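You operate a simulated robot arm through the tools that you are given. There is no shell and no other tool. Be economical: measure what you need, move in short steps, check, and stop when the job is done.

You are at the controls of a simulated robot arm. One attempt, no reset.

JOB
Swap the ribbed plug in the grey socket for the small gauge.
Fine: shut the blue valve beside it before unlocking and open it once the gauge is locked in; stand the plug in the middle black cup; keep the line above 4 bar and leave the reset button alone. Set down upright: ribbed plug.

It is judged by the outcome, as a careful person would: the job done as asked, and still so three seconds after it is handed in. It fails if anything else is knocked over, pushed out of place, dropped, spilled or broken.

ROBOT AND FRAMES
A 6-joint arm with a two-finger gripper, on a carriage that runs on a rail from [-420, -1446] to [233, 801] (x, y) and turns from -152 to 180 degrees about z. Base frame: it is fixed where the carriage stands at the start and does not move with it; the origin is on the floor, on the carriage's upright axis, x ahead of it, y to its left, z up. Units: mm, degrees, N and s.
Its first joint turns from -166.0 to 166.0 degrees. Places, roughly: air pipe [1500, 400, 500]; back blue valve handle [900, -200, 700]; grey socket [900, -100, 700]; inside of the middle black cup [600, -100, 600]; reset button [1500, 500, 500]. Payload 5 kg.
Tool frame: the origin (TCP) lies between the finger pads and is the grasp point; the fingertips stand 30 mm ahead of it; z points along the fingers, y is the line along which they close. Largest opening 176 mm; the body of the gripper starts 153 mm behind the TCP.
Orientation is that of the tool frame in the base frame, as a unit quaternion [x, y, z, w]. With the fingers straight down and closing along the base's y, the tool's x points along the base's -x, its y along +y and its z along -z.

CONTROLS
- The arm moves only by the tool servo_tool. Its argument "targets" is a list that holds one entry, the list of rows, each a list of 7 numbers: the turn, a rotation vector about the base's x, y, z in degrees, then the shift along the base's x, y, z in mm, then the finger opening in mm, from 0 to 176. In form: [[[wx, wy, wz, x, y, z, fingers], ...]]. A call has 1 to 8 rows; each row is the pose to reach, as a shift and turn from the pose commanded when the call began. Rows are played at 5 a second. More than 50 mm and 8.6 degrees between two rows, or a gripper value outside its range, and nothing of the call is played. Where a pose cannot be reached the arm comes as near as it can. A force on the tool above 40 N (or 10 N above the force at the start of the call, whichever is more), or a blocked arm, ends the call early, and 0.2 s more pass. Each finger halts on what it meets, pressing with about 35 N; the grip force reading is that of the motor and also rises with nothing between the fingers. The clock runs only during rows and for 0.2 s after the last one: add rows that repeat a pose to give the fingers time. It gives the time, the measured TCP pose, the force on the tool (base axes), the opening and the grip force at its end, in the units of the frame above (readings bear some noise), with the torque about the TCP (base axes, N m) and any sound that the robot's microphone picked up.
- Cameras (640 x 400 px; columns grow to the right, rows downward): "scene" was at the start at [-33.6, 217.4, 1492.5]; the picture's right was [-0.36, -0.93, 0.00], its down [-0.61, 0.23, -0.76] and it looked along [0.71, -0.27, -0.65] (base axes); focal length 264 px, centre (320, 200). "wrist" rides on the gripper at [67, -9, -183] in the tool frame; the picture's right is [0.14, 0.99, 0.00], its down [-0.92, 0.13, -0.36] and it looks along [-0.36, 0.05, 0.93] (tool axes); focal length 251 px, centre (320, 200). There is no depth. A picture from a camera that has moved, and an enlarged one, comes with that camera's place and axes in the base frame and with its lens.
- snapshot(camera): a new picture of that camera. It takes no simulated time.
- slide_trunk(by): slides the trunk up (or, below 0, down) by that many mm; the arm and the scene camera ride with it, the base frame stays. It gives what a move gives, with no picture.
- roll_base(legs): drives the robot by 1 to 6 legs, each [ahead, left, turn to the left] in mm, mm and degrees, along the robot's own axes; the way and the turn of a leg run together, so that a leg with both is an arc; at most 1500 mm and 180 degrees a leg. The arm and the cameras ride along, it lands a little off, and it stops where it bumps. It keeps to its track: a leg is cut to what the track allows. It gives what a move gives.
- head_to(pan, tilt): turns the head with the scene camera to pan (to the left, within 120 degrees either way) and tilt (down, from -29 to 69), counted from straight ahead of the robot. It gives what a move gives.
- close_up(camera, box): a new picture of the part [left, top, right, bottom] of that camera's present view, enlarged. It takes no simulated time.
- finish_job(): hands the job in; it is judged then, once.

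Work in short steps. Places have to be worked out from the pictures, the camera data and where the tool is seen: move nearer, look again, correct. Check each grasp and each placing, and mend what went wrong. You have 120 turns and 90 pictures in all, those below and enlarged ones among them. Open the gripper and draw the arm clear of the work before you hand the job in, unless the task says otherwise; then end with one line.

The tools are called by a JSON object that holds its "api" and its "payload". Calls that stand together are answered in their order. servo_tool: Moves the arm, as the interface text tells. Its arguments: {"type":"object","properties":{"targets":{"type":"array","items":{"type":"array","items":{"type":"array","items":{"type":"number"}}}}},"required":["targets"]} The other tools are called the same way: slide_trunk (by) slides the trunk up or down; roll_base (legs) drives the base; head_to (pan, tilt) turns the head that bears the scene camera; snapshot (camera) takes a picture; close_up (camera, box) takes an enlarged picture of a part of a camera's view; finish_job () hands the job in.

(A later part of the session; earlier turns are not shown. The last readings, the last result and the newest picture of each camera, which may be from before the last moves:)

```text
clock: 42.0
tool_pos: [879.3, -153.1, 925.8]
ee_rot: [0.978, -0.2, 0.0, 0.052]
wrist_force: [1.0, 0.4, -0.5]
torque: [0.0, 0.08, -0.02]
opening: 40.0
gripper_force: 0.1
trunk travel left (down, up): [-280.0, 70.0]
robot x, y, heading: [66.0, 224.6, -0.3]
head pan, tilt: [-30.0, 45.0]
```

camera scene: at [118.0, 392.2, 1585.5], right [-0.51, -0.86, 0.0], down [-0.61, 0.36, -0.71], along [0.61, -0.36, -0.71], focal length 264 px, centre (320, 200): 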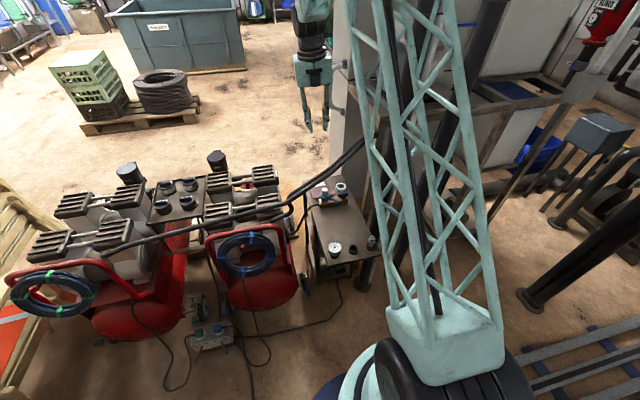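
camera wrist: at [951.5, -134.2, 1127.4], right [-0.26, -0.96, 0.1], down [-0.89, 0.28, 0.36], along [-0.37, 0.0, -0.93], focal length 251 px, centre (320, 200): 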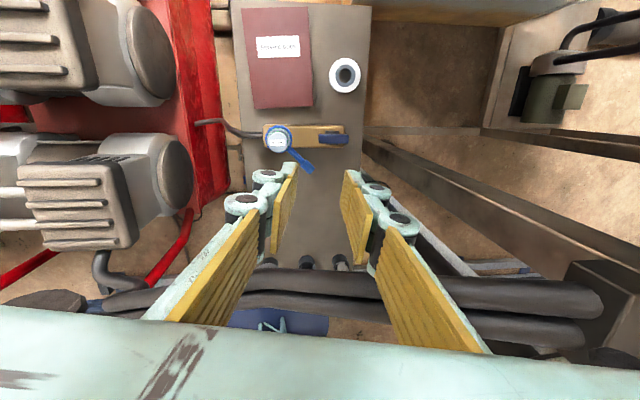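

Now reachable. I level the tool, set its yaw to the block (≈-16°), and place it over the valve.

{"api": "servo_tool", "payload": {"targets": [[[3, -0.5, 3.5, -2, -17, -20, 40], [5.9, -0.9, 7.1, -3, -33, -45, 40], [5.9, -0.9, 7.1, -3, -33, -45, 40]]]}}

{"api": "snapshot", "payload": {"camera": "wrist"}}

{"api": "snapshot", "payload": {"camera": "scene"}}

```text
clock: 42.8
tool_pos: [869.2, -152.6, 876.1]
ee_rot: [0.984, -0.167, 0.004, 0.055]
wrist_force: [0.1, 0.3, -0.5]
torque: [0.04, 0.11, -0.03]
opening: 39.9
gripper_force: 0.1
out of reach, approached as far as the arm can: row 1, 2, 3
trunk travel left (down, up): [-280.0, 70.0]
robot x, y, heading: [63.7, 223.3, -0.4]
head pan, tilt: [-30.0, 45.0]
```

```text
50 pictures are left
camera wrist: at [936.5, -146.5, 1060.2], right [-0.19, -0.97, 0.11], down [-0.91, 0.22, 0.35], along [-0.36, -0.03, -0.93], focal length 251 px, centre (320, 200)
```

wrist: 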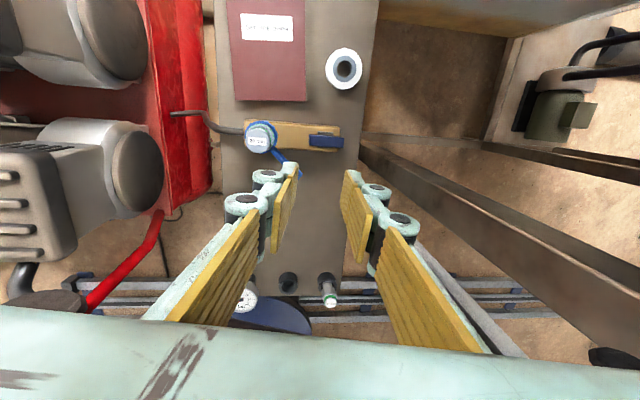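

```text
49 pictures are left
camera scene: at [118.4, 391.8, 1715.7], right [-0.51, -0.86, 0.0], down [-0.61, 0.36, -0.71], along [0.61, -0.36, -0.71], focal length 264 px, centre (320, 200)
```

scene: 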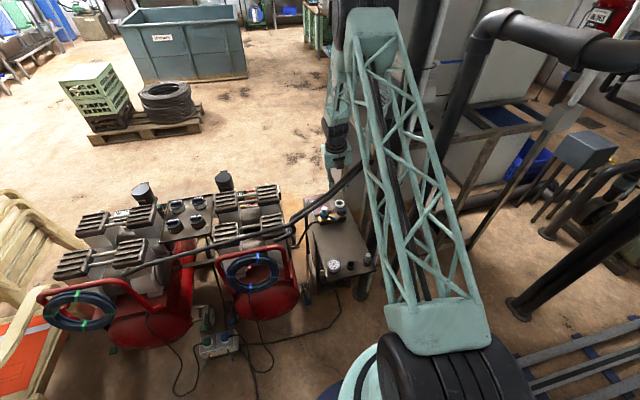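

The limit behaves like the last joint's end stop (yaw around -20°). I back the yaw off to -30° and level the tool, closing the fingers, above the valve.

{"api": "servo_tool", "payload": {"targets": [[[1, -0.2, -5, 0, 0, 0, 20], [3, -0.6, -10.7, 5, -10, 0, 0], [6.2, -1.2, -10.7, 10, -25, -10, 0], [6.2, -1.2, -10.7, 16, -37, -26, 0], [6.2, -1.2, -10.7, 16, -37, -26, 0]]]}}

{"api": "snapshot", "payload": {"camera": "wrist"}}

```text
clock: 44.0
tool_pos: [885.9, -181.6, 848.7]
ee_rot: [0.964, -0.266, -0.002, 0.017]
wrist_force: [0.1, 0.1, -0.3]
torque: [0.08, 0.07, 0.02]
opening: 0.0
gripper_force: 34.8
out of reach, approached as far as the arm can: row 3, 4, 5
trunk travel left (down, up): [-280.0, 70.0]
robot x, y, heading: [65.2, 222.2, -0.6]
head pan, tilt: [-30.0, 45.0]
```

```text
48 pictures are left
camera wrist: at [950.2, -202.9, 1033.3], right [-0.39, -0.92, 0.03], down [-0.85, 0.37, 0.36], along [-0.34, 0.11, -0.93], focal length 251 px, centre (320, 200)
```

wrist: 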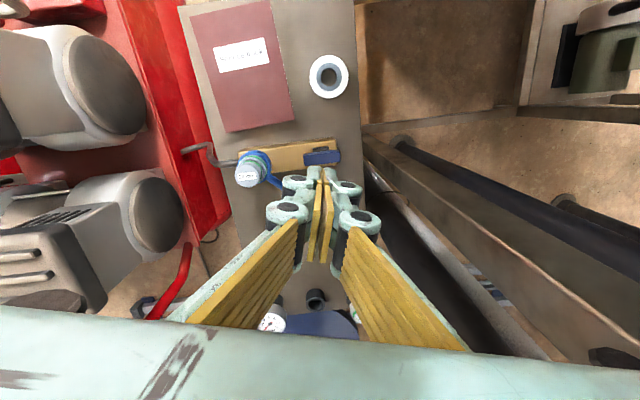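

The joint-limit guess is confirmed. Plan: push the valve handle's +y end toward +x (clockwise) with closed fingertips. First descend at (905,-172) to z 722, away from the pipe, levelling the tool.

{"api": "servo_tool", "payload": {"targets": [[[0.9, -0.4, -2, 10, 5, -25, 0], [1.8, -0.8, -4.2, 19, 10, -60, 0], [1.8, -0.8, -4.2, 19, 10, -95, 0], [1.8, -0.8, -4.2, 19, 10, -127, 0], [1.8, -0.8, -4.2, 19, 10, -127, 0]]]}}

{"api": "snapshot", "payload": {"camera": "wrist"}}

{"api": "close_up", "payload": {"camera": "scene", "box": [270, 140, 400, 240]}}

```text
clock: 45.2
tool_pos: [907.3, -168.2, 723.2]
ee_rot: [0.955, -0.298, 0.001, -0.006]
wrist_force: [0.3, 0.1, -1.0]
torque: [0.03, 0.09, 0.02]
opening: 0.0
gripper_force: 34.9
out of reach, approached as far as the arm can: row 1, 2, 3, 4, 5
trunk travel left (down, up): [-280.0, 70.0]
robot x, y, heading: [63.6, 225.0, -0.1]
head pan, tilt: [-30.0, 45.0]
```

```text
47 pictures are left
camera wrist: at [966.5, -200.3, 906.5], right [-0.45, -0.89, -0.01], down [-0.83, 0.42, 0.36], along [-0.32, 0.17, -0.93], focal length 251 px, centre (320, 200)
```

wrist: 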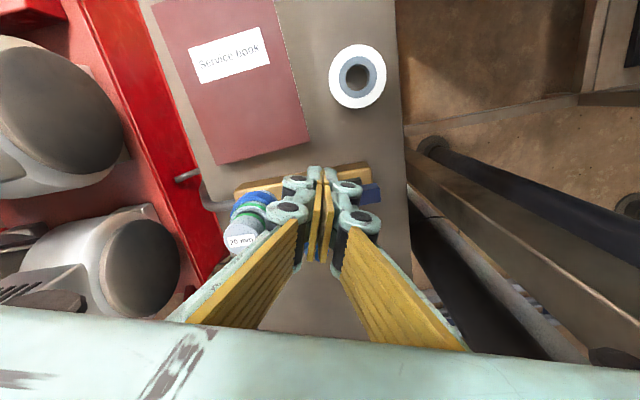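

```text
4.00 times, centred on (335, 190) of scene
camera zoom: at [118.4, 391.7, 1715.7], right [-0.51, -0.86, 0.0], down [-0.61, 0.36, -0.71], along [0.61, -0.36, -0.71], focal length 1055 px, centre (260, 240)
```

zoom: 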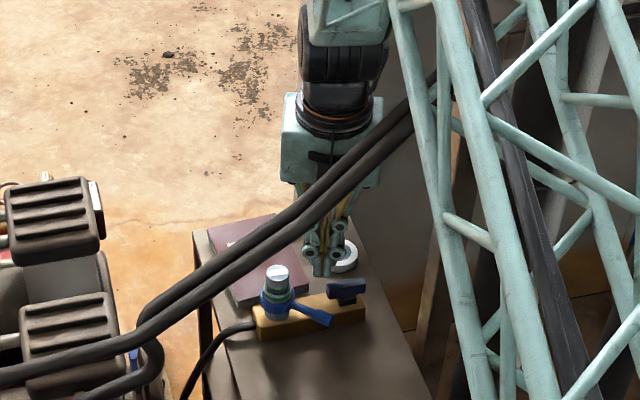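

Pose agrees with the scene picture: handle top ≈(878,-188,673). I move over to the robot side of the handle's +y end at this height, then lower the closed tips to z≈660.

{"api": "servo_tool", "payload": {"targets": [[[0, 0, 0, -30, 4, 0, 0], [0, 0, 0, -61, 7, 0, 0], [0, 0, 0, -61, 7, -10, 0], [0, 0, 0, -61, 7, -32, 0], [0, 0, 0, -61, 7, -32, 0]]]}}

{"api": "close_up", "payload": {"camera": "scene", "box": [290, 165, 380, 235]}}

{"api": "close_up", "payload": {"camera": "wrist", "box": [200, 130, 440, 290]}}

```text
clock: 46.4
tool_pos: [848.9, -155.5, 689.9]
ee_rot: [0.954, -0.299, -0.001, -0.002]
wrist_force: [1.2, 0.3, -0.5]
torque: [0.04, 0.07, 0.0]
opening: 0.0
gripper_force: 35.2
out of reach, approached as far as the arm can: row 1, 2, 3, 4, 5
trunk travel left (down, up): [-280.0, 70.0]
robot x, y, heading: [66.2, 225.0, -0.3]
head pan, tilt: [-30.0, 45.0]
```

```text
5.71 times, centred on (335, 200) of scene
camera zoom: at [118.6, 391.7, 1715.7], right [-0.51, -0.86, 0.0], down [-0.61, 0.36, -0.71], along [0.61, -0.36, -0.71], focal length 1507 px, centre (234, 200)
```

zoom: 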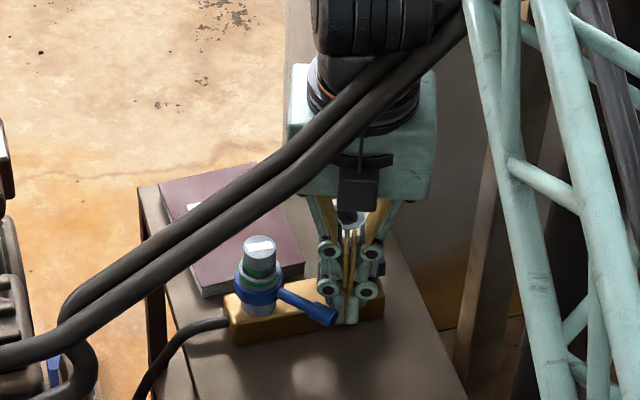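

```text
2.50 times, centred on (320, 210) of wrist
camera zoom: at [908.6, -186.8, 874.0], right [-0.45, -0.89, 0.0], down [-0.83, 0.42, 0.36], along [-0.32, 0.17, -0.93], focal length 629 px, centre (320, 175)
```

zoom: 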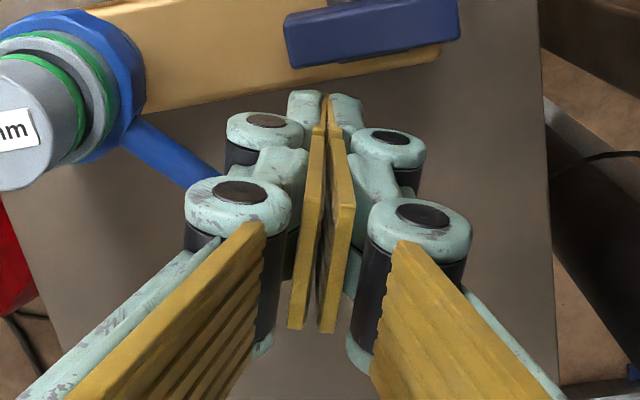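

Tips are in position with ~10 mm gap and no contact force. I start the sweep, pushing the handle end toward +x, in small steps.

{"api": "servo_tool", "payload": {"targets": [[[0, 0, 0, 0, -8, 0, 0], [0, 0, 0, 8, -8, 0, 0], [0, 0, 0, 15, -6, 0, 0], [0, 0, 0, 22, -4, 0, 0], [0, 0, 0, 28, -3, 0, 0]]]}}

{"api": "close_up", "payload": {"camera": "wrist", "box": [200, 130, 440, 290]}}

```text
clock: 47.6
tool_pos: [879.5, -154.1, 690.3]
ee_rot: [0.955, -0.298, 0.001, -0.004]
wrist_force: [-1.1, 1.3, -0.6]
torque: [0.04, 0.03, 0.0]
opening: 0.2
gripper_force: 35.0
out of reach, approached as far as the arm can: row 1, 2, 3, 4, 5
trunk travel left (down, up): [-280.0, 70.0]
robot x, y, heading: [65.6, 221.3, -0.4]
head pan, tilt: [-30.0, 45.0]
```

```text
2.50 times, centred on (320, 210) of wrist
camera zoom: at [938.3, -186.7, 875.3], right [-0.45, -0.89, -0.01], down [-0.83, 0.42, 0.36], along [-0.32, 0.17, -0.93], focal length 629 px, centre (320, 175)
```

zoom: 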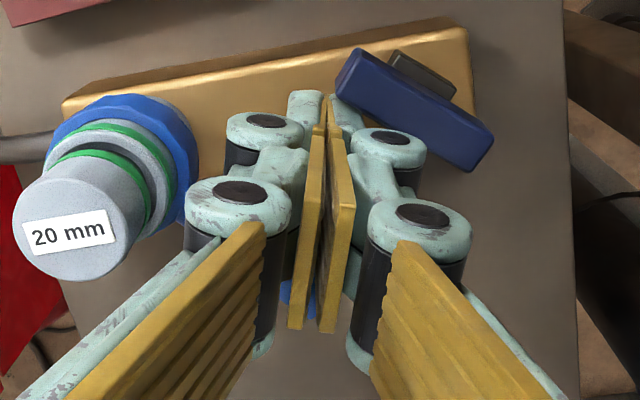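

The handle has turned about 45° clockwise with light force. I continue the arc to 90°.

{"api": "servo_tool", "payload": {"targets": [[[0, 0, -1.5, 7, -2, 0, 0], [0, 0, -3, 13, -6, 0, 0], [0, 0, -3, 18, -11, 0, 0], [0, 0, -3, 20, -17, 0, 0], [0, 0, -3, 20, -17, 0, 0]]]}}

{"api": "close_up", "payload": {"camera": "wrist", "box": [200, 130, 440, 290]}}

```text
clock: 49.0
tool_pos: [900.1, -165.5, 690.6]
ee_rot: [0.948, -0.318, 0.002, -0.013]
wrist_force: [0.8, 3.5, 1.0]
torque: [0.0, 0.0, -0.03]
opening: 0.3
gripper_force: 34.6
trunk travel left (down, up): [-280.0, 70.0]
robot x, y, heading: [62.9, 220.8, -0.1]
head pan, tilt: [-30.0, 45.0]
stopped in row 5: the force on the tool passed its limit at 41 N (the readings are from after the stop); the commanded pose is now the measured one
```

```text
2.50 times, centred on (320, 210) of wrist
camera zoom: at [956.9, -203.4, 874.3], right [-0.49, -0.87, -0.03], down [-0.82, 0.44, 0.36], along [-0.31, 0.2, -0.93], focal length 629 px, centre (320, 175)
```

zoom: 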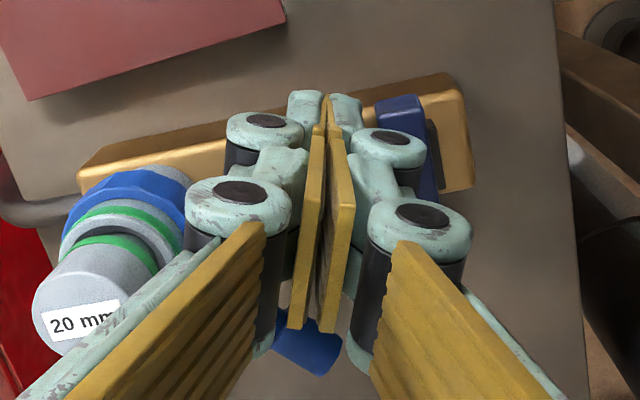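

The handle is now across the block and at its stop (41 N): valve shut. Next the lock lever: since the pipe limits the hand to x>~920, I will use the wide-open finger. I rise, move beyond the block and yaw to -120° (closing axis ~150°).

{"api": "servo_tool", "payload": {"targets": [[[0, 0, 0, 0, 1, 25, 0], [0, 0, 0, 0, 1, 48, 0], [0, 0, -8, 15, 4, 48, 0], [0, 0, -16, 30, 5, 48, 0], [0, 0, -24, 30, 5, 48, 0], [0, 0, -32, 30, 5, 48, 0], [0, 0, -40, 30, 5, 48, 0]]]}}

{"api": "servo_tool", "payload": {"targets": [[[0, 0, -8.5, 0, 0, 0, 0], [0, 0, -17, 0, 0, 0, 0], [0, 0, -25.5, 0, 0, 0, 0], [0, 0, -34, 0, 0, 0, 0], [0, 0, -43, 0, 0, 0, 0], [0, 0, -43, 0, 0, 0, 0]]]}}

{"api": "snapshot", "payload": {"camera": "wrist"}}

```text
clock: 50.6
tool_pos: [930.6, -162.0, 737.8]
ee_rot: [0.782, -0.624, 0.005, -0.012]
wrist_force: [0.8, 0.2, 0.8]
torque: [0.04, -0.03, 0.04]
opening: 0.0
gripper_force: 35.2
trunk travel left (down, up): [-280.0, 70.0]
robot x, y, heading: [66.4, 220.0, -0.3]
head pan, tilt: [-30.0, 45.0]
```

```text
refused: row 5 steps farther than a row can; nothing moved
```

```text
41 pictures are left
camera wrist: at [948.8, -227.5, 921.9], right [-0.93, -0.35, -0.03], down [-0.34, 0.87, 0.36], along [-0.11, 0.35, -0.93], focal length 251 px, centre (320, 200)
```

wrist: 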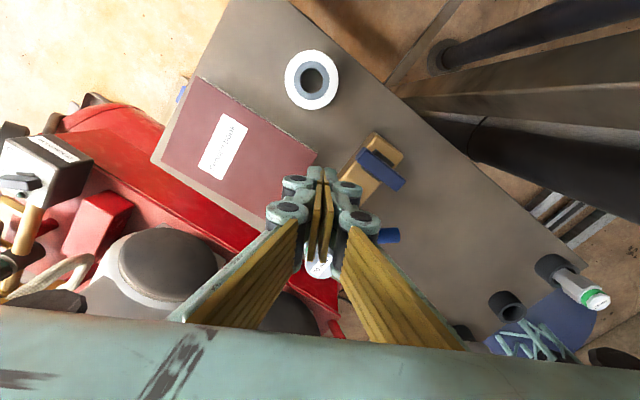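

Handle clearly shut (across the block). I finish the yaw to -120° and open the fingers at this height.

{"api": "servo_tool", "payload": {"targets": [[[0, 0, -8.5, 0, 0, 0, 0], [0, 0, -17, 0, 0, 0, 0], [0, 0, -25.5, 0, 0, 0, 0], [0, 0, -34, 0, 0, 0, 30], [0, 0, -42.5, 0, 0, 0, 60], [0, 0, -42.5, 0, 10, 2, 110], [0, 0, -42.5, -2, 20, 2, 150], [0, 0, -42.5, -3, 31, 2, 176]]]}}

{"api": "snapshot", "payload": {"camera": "wrist"}}

```text
clock: 52.4
tool_pos: [926.7, -131.0, 740.6]
ee_rot: [-0.504, 0.864, -0.01, 0.01]
wrist_force: [0.4, 0.0, 2.4]
torque: [0.0, -0.02, 0.01]
opening: 176.2
gripper_force: 1.4
trunk travel left (down, up): [-280.0, 70.0]
robot x, y, heading: [63.6, 222.2, -0.5]
head pan, tilt: [-30.0, 45.0]
```

```text
40 pictures are left
camera wrist: at [897.2, -192.5, 924.6], right [-0.93, 0.37, -0.03], down [0.33, 0.87, 0.36], along [0.16, 0.33, -0.93], focal length 251 px, centre (320, 200)
```

wrist: 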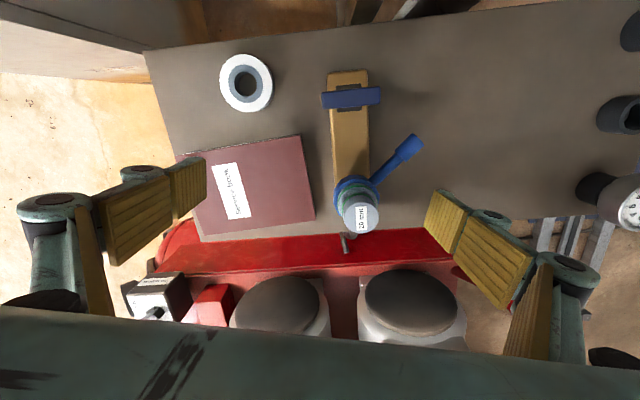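

The lever is clear with the right finger on its +y side. I lower to tip z≈665, then push the lever counter-clockwise (toward +x,-y) in small steps.

{"api": "servo_tool", "payload": {"targets": [[[0, 0, 0, 0, 0, -22, 176], [0, 0, 0, 0, 0, -45, 176], [0, 0, 0, 5, -9, -45, 176], [0, 0, 0, 10, -18, -45, 176], [0, 0, 0, 14, -26, -45, 176], [0, 0, 0, 18, -33, -45, 176]]]}}

{"api": "snapshot", "payload": {"camera": "wrist"}}

```text
clock: 53.7
tool_pos: [939.8, -151.2, 694.2]
ee_rot: [-0.504, 0.864, -0.005, 0.007]
wrist_force: [-7.1, 8.5, 14.1]
torque: [0.42, 1.23, -0.5]
opening: 176.3
gripper_force: 0.2
trunk travel left (down, up): [-280.0, 70.0]
robot x, y, heading: [64.4, 224.3, 0.2]
head pan, tilt: [-30.0, 45.0]
stopped in row 6: the force on the tool passed its limit at 48 N (the readings are from after the stop); the commanded pose is now the measured one
```

```text
39 pictures are left
camera wrist: at [910.5, -213.9, 877.7], right [-0.93, 0.37, -0.02], down [0.34, 0.87, 0.37], along [0.15, 0.34, -0.93], focal length 251 px, centre (320, 200)
```

wrist: 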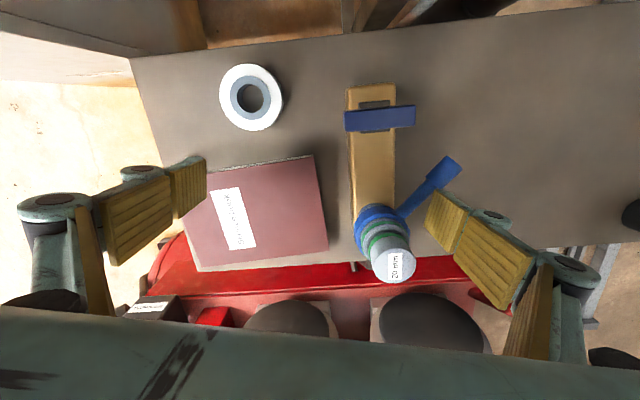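

The lever is against its stop in that direction (48 N, no turn), so it must unlock clockwise. I back off, rise over the lever, and set the finger on its other (-y) side.

{"api": "servo_tool", "payload": {"targets": [[[0, 0, 0, -5, 9, 0, 176], [0, 0, 0, -5, 9, 25, 176], [0, 0, 0, -5, 9, 47, 176], [0, 0, 0, -5, -15, 47, 160], [0, 0, 0, -4, -39, 47, 140], [0, 0, 0, -4, -39, 25, 140], [0, 0, 0, -4, -39, 0, 140]]]}}

{"api": "snapshot", "payload": {"camera": "wrist"}}

```text
clock: 55.3
tool_pos: [936.3, -191.7, 693.5]
ee_rot: [-0.503, 0.864, -0.005, 0.007]
wrist_force: [0.2, 0.2, 1.3]
torque: [-0.04, -0.02, 0.0]
opening: 139.9
gripper_force: 0.1
trunk travel left (down, up): [-280.0, 70.0]
robot x, y, heading: [68.2, 224.0, -0.0]
head pan, tilt: [-30.0, 45.0]
```

```text
38 pictures are left
camera wrist: at [907.3, -254.3, 876.9], right [-0.93, 0.37, -0.02], down [0.34, 0.87, 0.37], along [0.15, 0.33, -0.93], focal length 251 px, centre (320, 200)
```

wrist: 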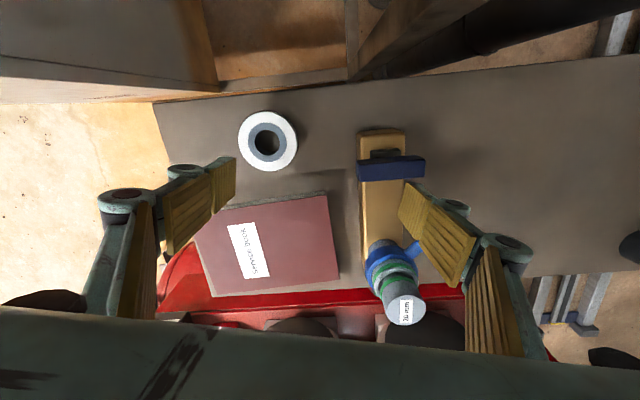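

The finger sits on the -y side of the lever with no contact. Now I push the lever clockwise along its arc.

{"api": "servo_tool", "payload": {"targets": [[[0, 0, 0, -2, 11, 0, 140], [0, 0, 0, -6, 20, 0, 150], [0, 0, 0, -7, 27, 0, 165], [0, 0, 0, -7, 38, 0, 176], [0, 0, 0, -8, 50, 0, 176]]]}}

{"api": "snapshot", "payload": {"camera": "wrist"}}

```text
clock: 56.5
tool_pos: [928.1, -142.4, 692.1]
ee_rot: [-0.503, 0.864, -0.005, 0.008]
wrist_force: [1.6, -1.5, 2.2]
torque: [0.11, 0.12, 0.05]
opening: 176.4
gripper_force: 0.1
trunk travel left (down, up): [-280.0, 70.0]
robot x, y, heading: [68.1, 222.6, -0.3]
head pan, tilt: [-30.0, 45.0]
```

```text
37 pictures are left
camera wrist: at [899.3, -204.3, 876.6], right [-0.93, 0.37, -0.02], down [0.34, 0.87, 0.37], along [0.15, 0.33, -0.93], focal length 251 px, centre (320, 200)
```

wrist: 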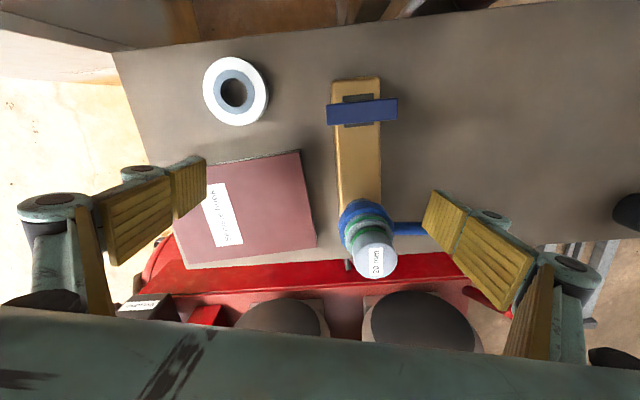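

The lever has swung about 45° clockwise with low force. I continue to its stop.

{"api": "servo_tool", "payload": {"targets": [[[0, 0, 0, 0, 9, 0, 176], [0, 0, 0, 2, 18, 0, 176], [0, 0, 0, 5, 26, 0, 176], [0, 0, 0, 9, 34, 0, 176]]]}}

{"api": "snapshot", "payload": {"camera": "wrist"}}

```text
clock: 57.5
tool_pos: [936.6, -106.6, 692.9]
ee_rot: [-0.503, 0.864, -0.005, 0.007]
wrist_force: [-0.2, 1.5, 3.8]
torque: [0.21, 0.28, -0.09]
opening: 178.1
gripper_force: 0.0
trunk travel left (down, up): [-280.0, 70.0]
robot x, y, heading: [64.9, 229.1, -0.3]
head pan, tilt: [-30.0, 45.0]
```

```text
36 pictures are left
camera wrist: at [908.0, -169.6, 876.7], right [-0.93, 0.37, -0.02], down [0.34, 0.87, 0.37], along [0.15, 0.33, -0.93], focal length 251 px, centre (320, 200)
```

wrist: 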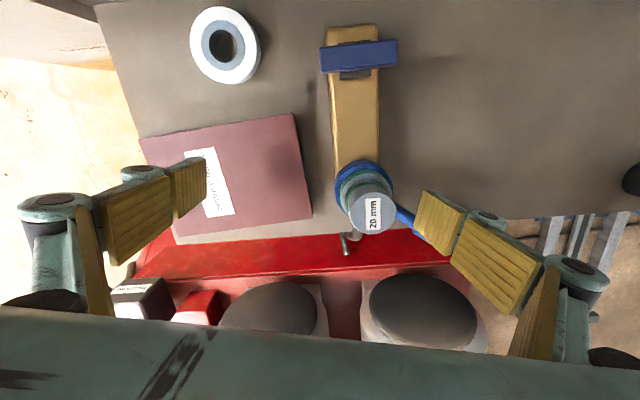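

The lever has turned about 90°; the finger is starting to be loaded. One small extra push to confirm the stop.

{"api": "servo_tool", "payload": {"targets": [[[0, 0, 0, 4, 3, 0, 176], [0, 0, 0, 7, 5, 0, 176]]]}}

```text
clock: 58.1
tool_pos: [942.8, -101.4, 693.3]
ee_rot: [-0.504, 0.864, -0.005, 0.006]
wrist_force: [-0.7, -1.6, 6.8]
torque: [0.4, 0.48, 0.23]
opening: 178.0
gripper_force: 0.1
trunk travel left (down, up): [-280.0, 70.0]
robot x, y, heading: [68.1, 223.7, -0.2]
head pan, tilt: [-30.0, 45.0]
```

{"api": "close_up", "payload": {"camera": "wrist", "box": [280, 100, 500, 260]}}

```text
2.50 times, centred on (390, 180) of wrist
camera zoom: at [914.7, -165.0, 876.7], right [-0.93, 0.37, -0.02], down [0.34, 0.87, 0.37], along [0.15, 0.33, -0.93], focal length 629 px, centre (145, 250)
```

zoom: 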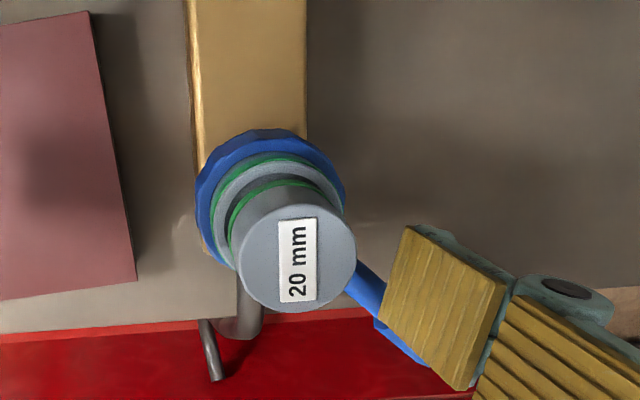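

The lever is now at ≈114° (about 95° turned): unlocked. I rise clear, rotate the yaw back to about -30° (body parallel to the pipe), and narrow the fingers to 70 mm.

{"api": "servo_tool", "payload": {"targets": [[[0, 0, 0, -1, -2, 0, 176], [0, 0, 0, -1, -2, 40, 176], [0, 0, 0, -1, -2, 85, 176], [0, 0, 0, -1, -2, 110, 150], [0, 0, 8.5, -1, -2, 110, 120], [0, 0, 17, -1, -2, 110, 90], [0, 0, 25.5, -1, -2, 110, 70], [0, 0, 34, -1, -2, 110, 70]]]}}

{"api": "servo_tool", "payload": {"targets": [[[0, 0, 8, 0, 0, 0, 70], [0, 0, 16, 0, 0, 0, 70], [0, 0, 24, 0, 0, 0, 70], [0, 0, 32, 0, 0, 0, 70], [0, 0, 40, 0, 0, 0, 70], [0, 0, 48, -10, 0, 0, 70], [0, 0, 54, -20, 0, 0, 70]]]}}

{"api": "snapshot", "payload": {"camera": "wrist"}}

```text
clock: 59.9
tool_pos: [942.9, -104.2, 802.0]
ee_rot: [0.734, -0.679, 0.003, -0.009]
wrist_force: [0.0, 1.0, -0.4]
torque: [0.01, -0.02, 0.0]
opening: 70.3
gripper_force: 0.0
trunk travel left (down, up): [-280.0, 70.0]
robot x, y, heading: [64.2, 223.8, -0.0]
head pan, tilt: [-30.0, 45.0]
```

```text
clock: 61.5
tool_pos: [923.4, -105.5, 802.9]
ee_rot: [0.963, -0.271, 0.0, -0.008]
wrist_force: [0.3, 0.0, 0.8]
torque: [0.01, 0.02, 0.01]
opening: 70.0
gripper_force: 0.0
trunk travel left (down, up): [-280.0, 70.0]
robot x, y, heading: [63.5, 226.5, -0.1]
head pan, tilt: [-30.0, 45.0]
```

```text
34 pictures are left
camera wrist: at [983.3, -135.7, 986.7], right [-0.4, -0.92, -0.02], down [-0.86, 0.37, 0.37], along [-0.33, 0.16, -0.93], focal length 251 px, centre (320, 200)
```

wrist: 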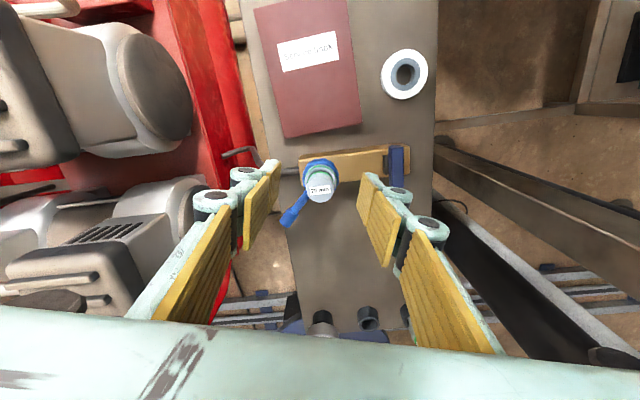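

Plug axis computed again as (902,-96), top ≈728. I centre over it and descend to TCP 732 with fingers open 70.

{"api": "servo_tool", "payload": {"targets": [[[0, 0, 0, -21, 9, -5, 70], [0, 0, 0, -21, 9, -30, 70], [0, 0, 0, -21, 9, -55, 70], [0, 0, 0, -21, 9, -71, 70], [0, 0, 0, -21, 9, -71, 70]]]}}

{"api": "close_up", "payload": {"camera": "wrist", "box": [200, 110, 440, 270]}}

{"api": "close_up", "payload": {"camera": "scene", "box": [280, 160, 370, 230]}}

```text
clock: 62.7
tool_pos: [902.0, -96.2, 731.7]
ee_rot: [0.962, -0.271, 0.0, -0.008]
wrist_force: [0.6, -0.5, -0.7]
torque: [0.0, 0.04, 0.01]
opening: 70.1
gripper_force: 0.1
trunk travel left (down, up): [-280.0, 70.0]
robot x, y, heading: [67.1, 222.5, 0.0]
head pan, tilt: [-30.0, 45.0]
```

```text
2.50 times, centred on (320, 190) of wrist
camera zoom: at [962.5, -126.8, 915.6], right [-0.4, -0.92, -0.02], down [-0.85, 0.37, 0.37], along [-0.33, 0.16, -0.93], focal length 629 px, centre (320, 225)
```

zoom: 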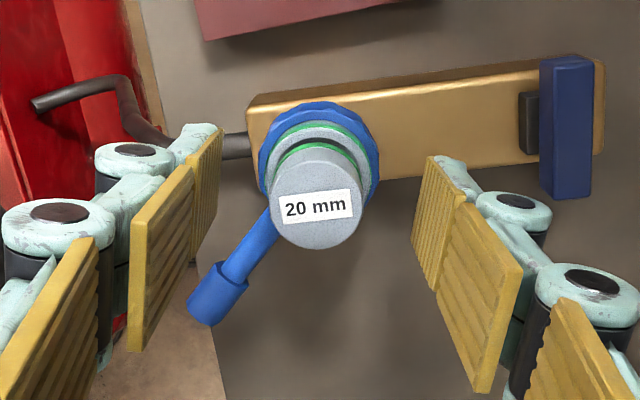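

```text
5.71 times, centred on (325, 195) of scene
camera zoom: at [117.2, 393.2, 1715.7], right [-0.5, -0.86, 0.0], down [-0.61, 0.35, -0.71], along [0.61, -0.35, -0.71], focal length 1507 px, centre (291, 229)
```

zoom: 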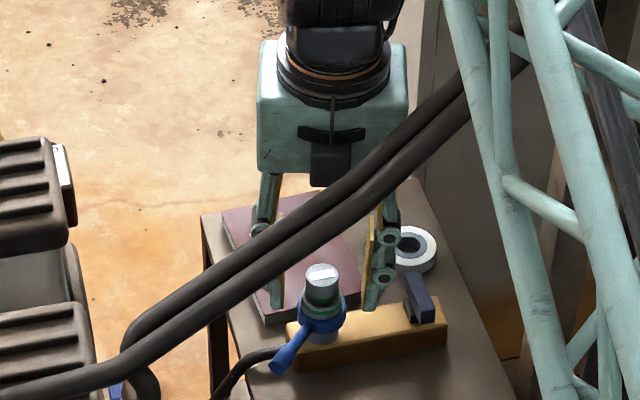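

Fingers straddle the plug's cap evenly, tips just above the collar. I close.

{"api": "servo_tool", "payload": {"targets": [[[0, 0, 0, 0, 0, 0, 50], [0, 0, 0, 0, 0, 0, 35], [0, 0, 0, 0, 0, 0, 20], [0, 0, 0, 0, 0, 0, 15], [0, 0, 0, 0, 0, 0, 15]]]}}

```text
clock: 63.9
tool_pos: [900.9, -98.3, 733.5]
ee_rot: [0.962, -0.273, 0.0, -0.008]
wrist_force: [0.4, 2.8, 20.6]
torque: [0.02, 0.17, 0.01]
opening: 28.3
gripper_force: 34.9
trunk travel left (down, up): [-280.0, 70.0]
robot x, y, heading: [67.0, 222.7, -0.0]
head pan, tilt: [-30.0, 45.0]
```

Gripped at 28 mm. I pull straight up gently.

{"api": "servo_tool", "payload": {"targets": [[[0, 0, 0, 0, 0, 5, 10], [0, 0, 0, 0, 0, 10, 10], [0, 0, 0, 0, 0, 18, 10], [0, 0, 0, 0, 0, 28, 10], [0, 0, 0, 0, 0, 40, 10]]]}}

{"api": "close_up", "payload": {"camera": "wrist", "box": [200, 110, 440, 270]}}

```text
clock: 65.1
tool_pos: [901.0, -95.9, 771.2]
ee_rot: [0.962, -0.272, -0.001, -0.008]
wrist_force: [-0.5, 0.4, -0.2]
torque: [-0.01, -0.02, 0.01]
opening: 27.8
gripper_force: 34.7
trunk travel left (down, up): [-280.0, 70.0]
robot x, y, heading: [63.3, 224.2, -0.1]
head pan, tilt: [-30.0, 45.0]
```

```text
2.50 times, centred on (320, 190) of wrist
camera zoom: at [961.8, -126.6, 955.1], right [-0.4, -0.92, -0.02], down [-0.85, 0.37, 0.37], along [-0.33, 0.16, -0.93], focal length 629 px, centre (320, 225)
```

zoom: 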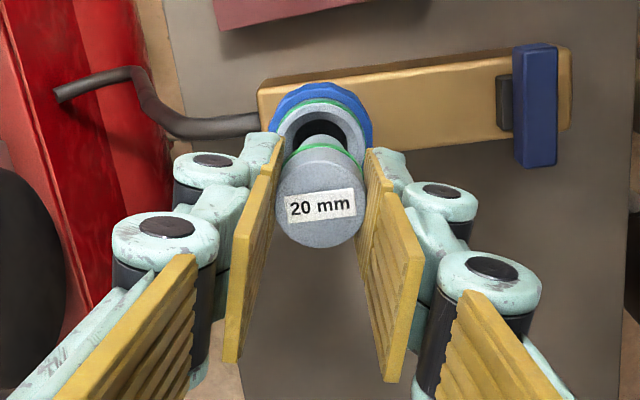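

The plug is free and held upright. I lift it high above the pipe level, then carry it toward the middle cup while yawing.

{"api": "servo_tool", "payload": {"targets": [[[0, 0, 0, 0, 0, 45, 10], [0, 0, 0, 0, 0, 92, 10], [0, 0, 0, 0, 0, 140, 10], [0, 0, 0, 0, 0, 188, 10], [0, 0, 0, 0, 0, 232, 10], [0, 0, 0, 0, 0, 270, 10], [0, 0, -4, -20, 2, 275, 10], [0, 0, -10, -60, 6, 275, 10]]]}}

{"api": "servo_tool", "payload": {"targets": [[[0, 0, -8, -40, 4, 0, 10], [0, 0, -16, -82, 8, 0, 10], [0, 0, -24, -124, 12, 0, 10], [0, 0, -32, -166, 16, 0, 10], [0, 0, -40, -205, 20, 0, 10], [0, 0, -48, -235, 24, -10, 10], [0, 0, -56, -240, 26, -50, 10], [0, 0, -64, -240, 28, -90, 10]]]}}

{"api": "snapshot", "payload": {"camera": "wrist"}}

```text
clock: 66.9
tool_pos: [841.4, -90.2, 1046.4]
ee_rot: [0.935, -0.355, -0.001, -0.008]
wrist_force: [2.3, 0.3, -1.2]
torque: [0.07, 0.12, 0.03]
opening: 27.6
gripper_force: 35.4
trunk travel left (down, up): [-280.0, 70.0]
robot x, y, heading: [62.5, 222.3, -0.4]
head pan, tilt: [-30.0, 45.0]
```

```text
clock: 68.7
tool_pos: [601.6, -62.4, 954.9]
ee_rot: [-0.604, 0.797, -0.005, 0.008]
wrist_force: [1.4, 0.0, 0.0]
torque: [0.02, 0.04, 0.03]
opening: 27.7
gripper_force: 35.3
trunk travel left (down, up): [-280.0, 70.0]
robot x, y, heading: [66.9, 225.3, -0.1]
head pan, tilt: [-30.0, 45.0]
```

```text
30 pictures are left
camera wrist: at [588.8, -129.7, 1138.9], right [-0.99, 0.13, -0.02], down [0.12, 0.92, 0.37], along [0.07, 0.36, -0.93], focal length 251 px, centre (320, 200)
```

wrist: 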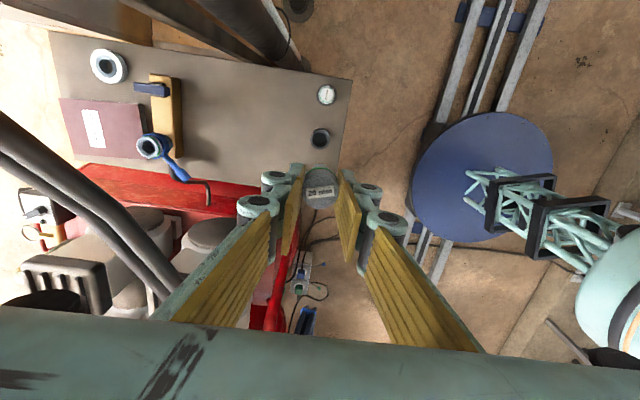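

I see the middle cup at about (606,-65). I descend to z≈800 and look closer.

{"api": "servo_tool", "payload": {"targets": [[[0, 0, 0, 2, -1, -45, 10], [0, 0, 0, 4, -2, -90, 10], [0, 0, 0, 4, -2, -135, 10], [0, 0, 0, 4, -2, -175, 10], [0, 0, 0, 4, -2, -175, 10]]]}}

{"api": "close_up", "payload": {"camera": "wrist", "box": [220, 60, 420, 220]}}

{"api": "head_to", "payload": {"pan": -30, "tilt": 52}}

{"api": "snapshot", "payload": {"camera": "scene"}}

```text
clock: 69.9
tool_pos: [606.1, -64.6, 778.5]
ee_rot: [-0.598, 0.801, -0.004, 0.005]
wrist_force: [3.6, 1.1, -2.8]
torque: [-0.08, 0.63, 0.11]
opening: 27.4
gripper_force: 34.6
out of reach, approached as far as the arm can: row 2, 3
trunk travel left (down, up): [-280.0, 70.0]
robot x, y, heading: [65.3, 227.1, -0.0]
head pan, tilt: [-30.0, 45.0]
```

```text
2.50 times, centred on (320, 140) of wrist
camera zoom: at [592.8, -131.9, 962.0], right [-0.99, 0.15, -0.01], down [0.13, 0.92, 0.36], along [0.07, 0.36, -0.93], focal length 629 px, centre (320, 350)
```

zoom: 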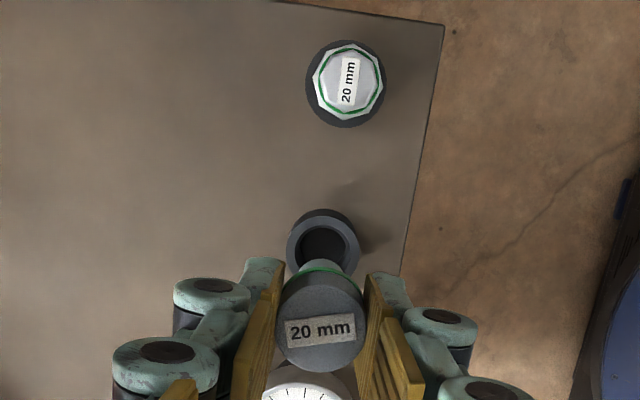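

```text
clock: 70.6
tool_pos: [603.8, -64.3, 780.5]
ee_rot: [-0.597, 0.802, -0.006, 0.005]
wrist_force: [-0.1, 0.9, 0.4]
torque: [0.0, -0.12, 0.02]
opening: 27.7
gripper_force: 34.9
trunk travel left (down, up): [-280.0, 70.0]
robot x, y, heading: [62.7, 224.8, -0.2]
head pan, tilt: [-30.0, 52.0]
```

```text
28 pictures are left
camera scene: at [111.2, 396.5, 1706.1], right [-0.5, -0.86, 0.0], down [-0.68, 0.4, -0.62], along [0.53, -0.31, -0.79], focal length 264 px, centre (320, 200)
```

scene: 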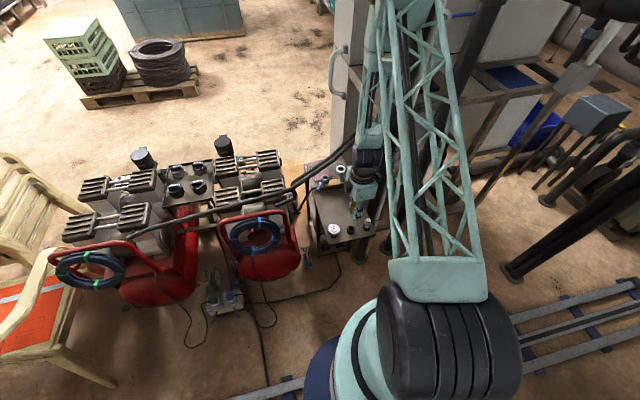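

I check alignment in the scene view.

{"api": "close_up", "payload": {"camera": "scene", "box": [310, 160, 400, 250]}}

```text
4.44 times, centred on (355, 205) of scene
camera zoom: at [111.2, 396.5, 1706.1], right [-0.5, -0.86, 0.0], down [-0.68, 0.4, -0.62], along [0.53, -0.31, -0.79], focal length 1172 px, centre (164, 178)
```

zoom: 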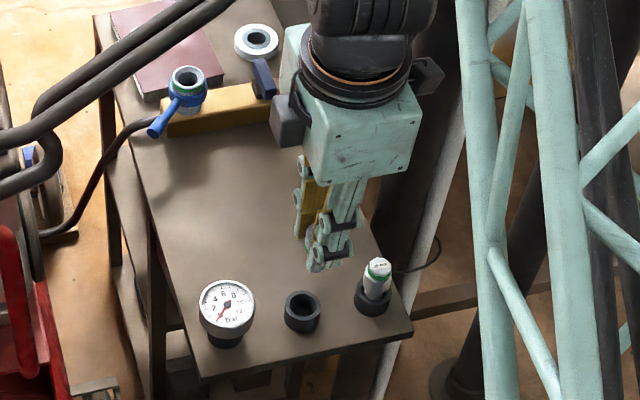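

Both cameras put the cup within ~2 mm of the tool axis. I lower gently until contact is felt.

{"api": "servo_tool", "payload": {"targets": [[[0, 0, 0, 0, 1, -30, 10], [0, 0, 0, 0, 1, -55, 10], [0, 0, 0, 0, 1, -70, 10], [0, 0, 0, 0, 1, -80, 10]]]}}

{"api": "close_up", "payload": {"camera": "wrist", "box": [240, 80, 400, 220]}}

{"api": "close_up", "payload": {"camera": "scene", "box": [340, 200, 400, 250]}}

```text
clock: 71.6
tool_pos: [604.7, -61.5, 700.9]
ee_rot: [-0.605, 0.796, -0.004, 0.008]
wrist_force: [0.2, -0.5, 0.0]
torque: [0.0, -0.03, 0.02]
opening: 27.6
gripper_force: 34.9
trunk travel left (down, up): [-280.0, 70.0]
robot x, y, heading: [65.3, 226.4, -0.0]
head pan, tilt: [-30.0, 52.0]
```

```text
2.86 times, centred on (320, 150) of wrist
camera zoom: at [592.7, -129.8, 884.9], right [-0.99, 0.13, -0.02], down [0.12, 0.92, 0.37], along [0.06, 0.36, -0.93], focal length 718 px, centre (320, 343)
```

zoom: 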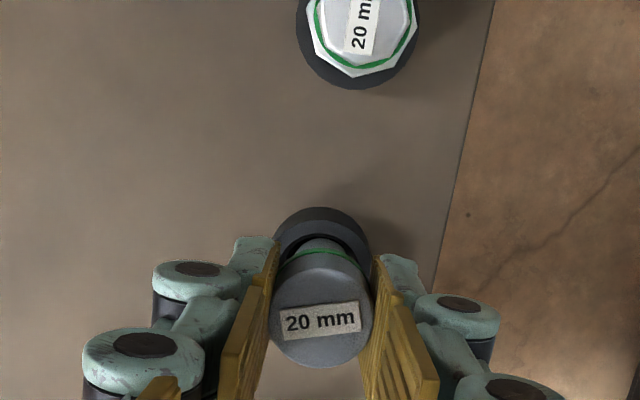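

```text
8.00 times, centred on (370, 225) of scene
camera zoom: at [111.5, 396.4, 1706.1], right [-0.5, -0.86, 0.0], down [-0.68, 0.4, -0.62], along [0.53, -0.31, -0.79], focal length 2110 px, centre (-80, 0)
```

zoom: 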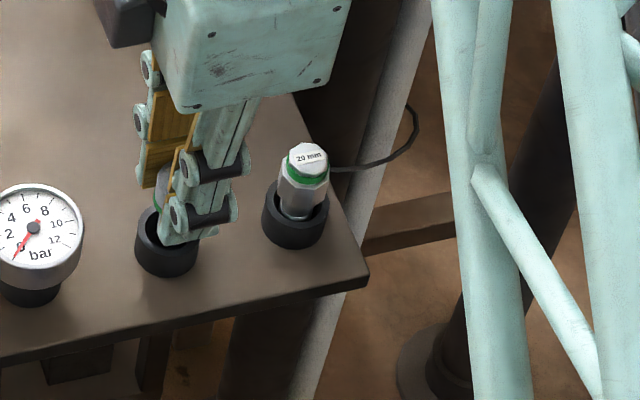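

The plug is entering the cup, centred. I lower on in small steps until it touches the bottom.

{"api": "servo_tool", "payload": {"targets": [[[0, 0, 0, 0, 0, -5, 10], [0, 0, 0, 0, 0, -10, 10], [0, 0, 0, 0, 0, -15, 10], [0, 0, 0, 0, 0, -20, 10]]]}}

```text
clock: 72.6
tool_pos: [605.2, -63.3, 681.4]
ee_rot: [-0.605, 0.796, -0.004, 0.009]
wrist_force: [-1.6, 0.6, 15.0]
torque: [0.08, 0.13, -0.04]
opening: 27.6
gripper_force: 35.2
trunk travel left (down, up): [-280.0, 70.0]
robot x, y, heading: [68.5, 224.3, -0.0]
head pan, tilt: [-30.0, 52.0]
```

15 N upward: it rests on the bottom. I open gently and look.

{"api": "servo_tool", "payload": {"targets": [[[0, 0, 0, 0, 0, 1, 28], [0, 0, 0, 0, 0, 1, 34], [0, 0, 0, 0, 0, 1, 44], [0, 0, 0, 0, 0, 1, 56], [0, 0, 0, 0, 0, 1, 60]]]}}

{"api": "servo_tool", "payload": {"targets": [[[0, 0, 0, 0, 0, 20, 60], [0, 0, 0, 0, 0, 60, 60], [0, 0, 0, 0, 0, 105, 60], [0, 0, 0, 0, 0, 150, 60], [0, 0, 0, 0, 0, 170, 60]]]}}

{"api": "snapshot", "payload": {"camera": "wrist"}}

{"api": "close_up", "payload": {"camera": "scene", "box": [320, 200, 400, 250]}}

```text
clock: 73.8
tool_pos: [606.2, -62.8, 681.3]
ee_rot: [-0.606, 0.796, -0.004, 0.008]
wrist_force: [0.3, -0.5, 0.1]
torque: [0.02, -0.03, 0.0]
opening: 60.0
gripper_force: 0.1
trunk travel left (down, up): [-280.0, 70.0]
robot x, y, heading: [66.3, 223.6, 0.3]
head pan, tilt: [-30.0, 52.0]
```

```text
clock: 75.0
tool_pos: [605.0, -63.7, 852.7]
ee_rot: [-0.606, 0.796, -0.003, 0.007]
wrist_force: [-0.6, -0.2, 0.1]
torque: [-0.02, -0.06, 0.03]
opening: 60.1
gripper_force: 0.0
trunk travel left (down, up): [-280.0, 70.0]
robot x, y, heading: [63.2, 224.9, -0.3]
head pan, tilt: [-30.0, 52.0]
```

```text
24 pictures are left
camera wrist: at [592.4, -130.2, 1037.0], right [-0.99, 0.13, -0.02], down [0.12, 0.92, 0.37], along [0.06, 0.36, -0.93], focal length 251 px, centre (320, 200)
```

wrist: 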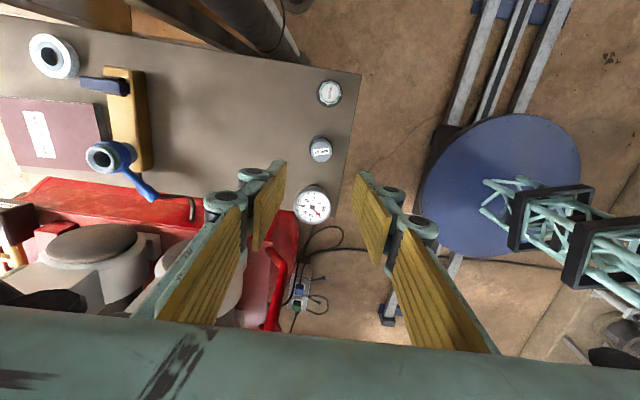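

```text
8.00 times, centred on (360, 225) of scene
camera zoom: at [111.3, 396.5, 1706.1], right [-0.5, -0.86, 0.0], down [-0.68, 0.4, -0.62], along [0.53, -0.31, -0.79], focal length 2110 px, centre (0, 0)
```

zoom: 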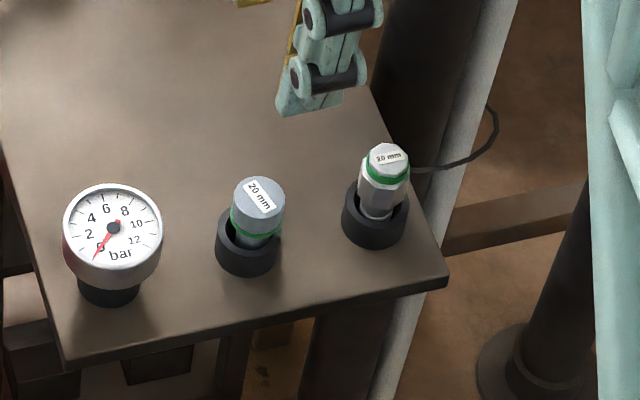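

The plug stands upright in the middle cup. Gauge centre ≈(628,20), dial facing straight up, case ≈58 mm. I open to 90 and hover above it to measure its height.

{"api": "servo_tool", "payload": {"targets": [[[0, 0, 0, 10, 30, 0, 75], [0, 0, 0, 23, 60, 0, 90], [0, 0, 0, 23, 84, -25, 90], [0, 0, 0, 23, 84, -65, 90], [0, 0, 0, 23, 84, -95, 90], [0, 0, 0, 23, 84, -95, 90]]]}}

{"api": "snapshot", "payload": {"camera": "wrist"}}

{"api": "close_up", "payload": {"camera": "scene", "box": [310, 190, 390, 250]}}

```text
clock: 76.4
tool_pos: [627.9, 23.0, 755.9]
ee_rot: [-0.606, 0.796, -0.004, 0.007]
wrist_force: [1.2, -0.5, -0.5]
torque: [0.05, 0.07, 0.01]
opening: 89.8
gripper_force: 0.1
trunk travel left (down, up): [-280.0, 70.0]
robot x, y, heading: [62.1, 225.6, -0.3]
head pan, tilt: [-30.0, 52.0]
```

```text
22 pictures are left
camera wrist: at [615.3, -45.8, 940.0], right [-0.99, 0.13, -0.02], down [0.12, 0.92, 0.37], along [0.06, 0.36, -0.93], focal length 251 px, centre (320, 200)
```

wrist: 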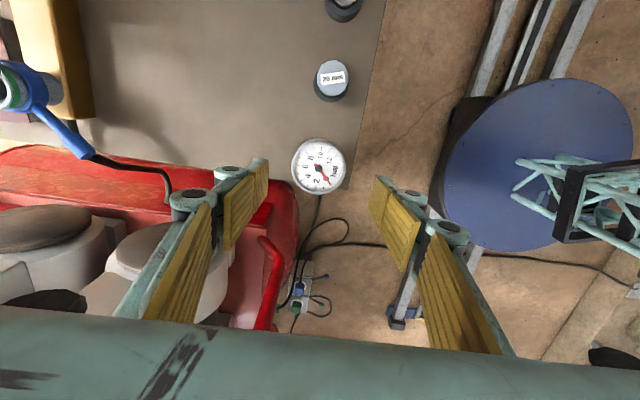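

```text
6.67 times, centred on (350, 220) of scene
camera zoom: at [112.6, 396.0, 1706.1], right [-0.5, -0.86, 0.0], down [-0.68, 0.4, -0.62], along [0.53, -0.31, -0.79], focal length 1758 px, centre (120, 67)
```

zoom: 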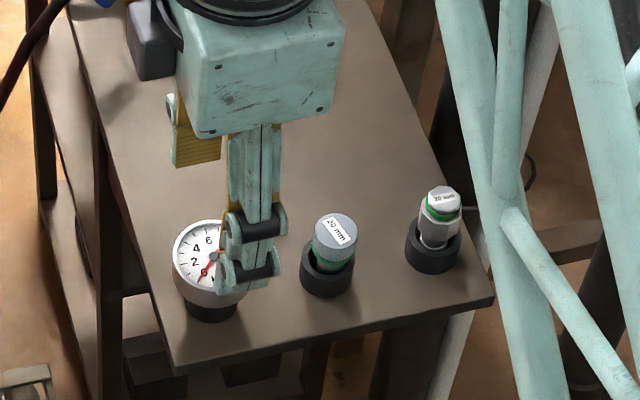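

Dial top ≈665, case about 21 mm high sitting on the cup. I centre to (630,21) and lower to TCP 677 around the case, then close.

{"api": "servo_tool", "payload": {"targets": [[[0, 0, 0, 2, -2, -30, 90], [0, 0, 0, 2, -2, -60, 90], [0, 0, 0, 2, -2, -79, 90], [0, 0, 0, 2, -2, -79, 75], [0, 0, 0, 2, -2, -79, 60], [0, 0, 0, 2, -2, -79, 50], [0, 0, 0, 2, -2, -79, 45], [0, 0, 0, 2, -2, -79, 45]]]}}

{"api": "snapshot", "payload": {"camera": "wrist"}}

{"api": "close_up", "payload": {"camera": "scene", "box": [310, 190, 390, 250]}}

```text
clock: 78.2
tool_pos: [629.6, 19.9, 678.0]
ee_rot: [-0.605, 0.796, -0.004, 0.007]
wrist_force: [0.3, -0.9, -0.7]
torque: [0.02, 0.0, 0.01]
opening: 56.3
gripper_force: 34.8
trunk travel left (down, up): [-280.0, 70.0]
robot x, y, heading: [64.1, 226.1, -0.1]
head pan, tilt: [-30.0, 52.0]
```

```text
20 pictures are left
camera wrist: at [617.2, -47.7, 861.9], right [-0.99, 0.13, -0.02], down [0.12, 0.92, 0.37], along [0.06, 0.36, -0.93], focal length 251 px, centre (320, 200)
```

wrist: 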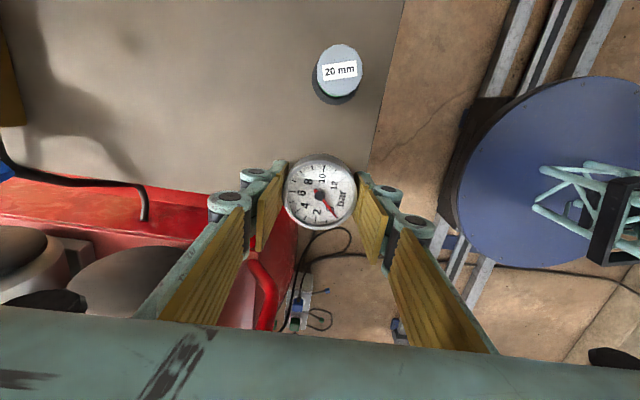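

```text
6.67 times, centred on (350, 220) of scene
camera zoom: at [111.8, 396.3, 1706.1], right [-0.5, -0.86, 0.0], down [-0.68, 0.4, -0.62], along [0.53, -0.31, -0.79], focal length 1758 px, centre (120, 67)
```

zoom: 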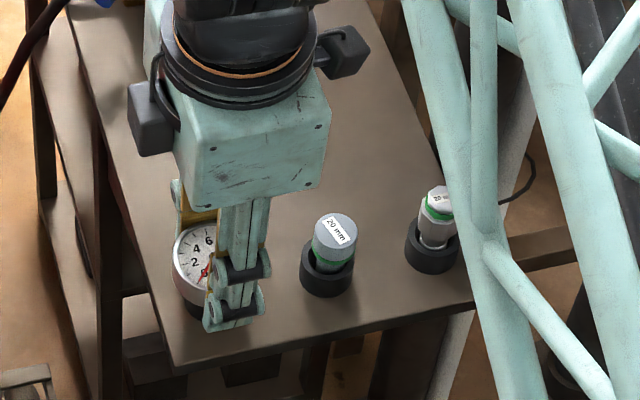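

Gauge held (56 mm), centred. I lift it out and carry it up and over, yawing back to -30°.

{"api": "servo_tool", "payload": {"targets": [[[0, 0, 0, 0, 0, 20, 40], [0, 0, 0, 0, 0, 60, 40], [0, 0, 0, 0, 0, 108, 40], [0, 0, 8, 0, 0, 156, 40], [0, 0, 16, 0, 0, 204, 40], [0, 0, 24, 0, 0, 252, 40], [0, 0, 32, 0, 0, 300, 40], [0, 0, 40, 0, 0, 348, 40]]]}}

{"api": "snapshot", "payload": {"camera": "wrist"}}

```text
clock: 80.2
tool_pos: [689.7, 42.1, 1029.2]
ee_rot: [-0.62, 0.775, -0.037, 0.12]
wrist_force: [0.0, 0.6, -1.0]
torque: [0.01, -0.06, -0.04]
opening: 56.5
gripper_force: 35.0
out of reach, approached as far as the arm can: row 6, 7, 8
trunk travel left (down, up): [-280.0, 70.0]
robot x, y, heading: [62.9, 224.3, -0.2]
head pan, tilt: [-30.0, 52.0]
stopped in row 8: the arm was blocked; the commanded pose is now the measured one
```

```text
18 pictures are left
camera wrist: at [641.3, -42.8, 1199.8], right [-0.97, 0.09, -0.23], down [-0.02, 0.89, 0.45], along [0.24, 0.44, -0.86], focal length 251 px, centre (320, 200)
```

wrist: 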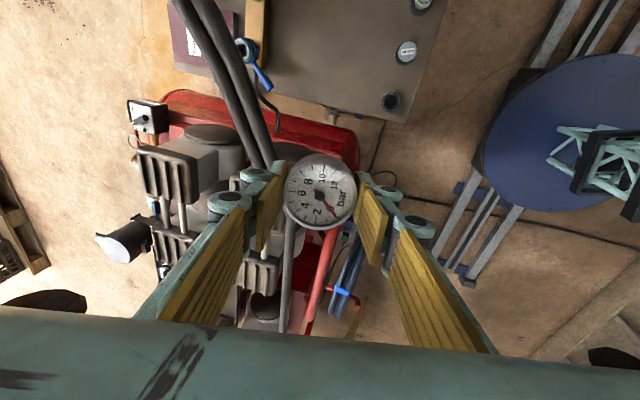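

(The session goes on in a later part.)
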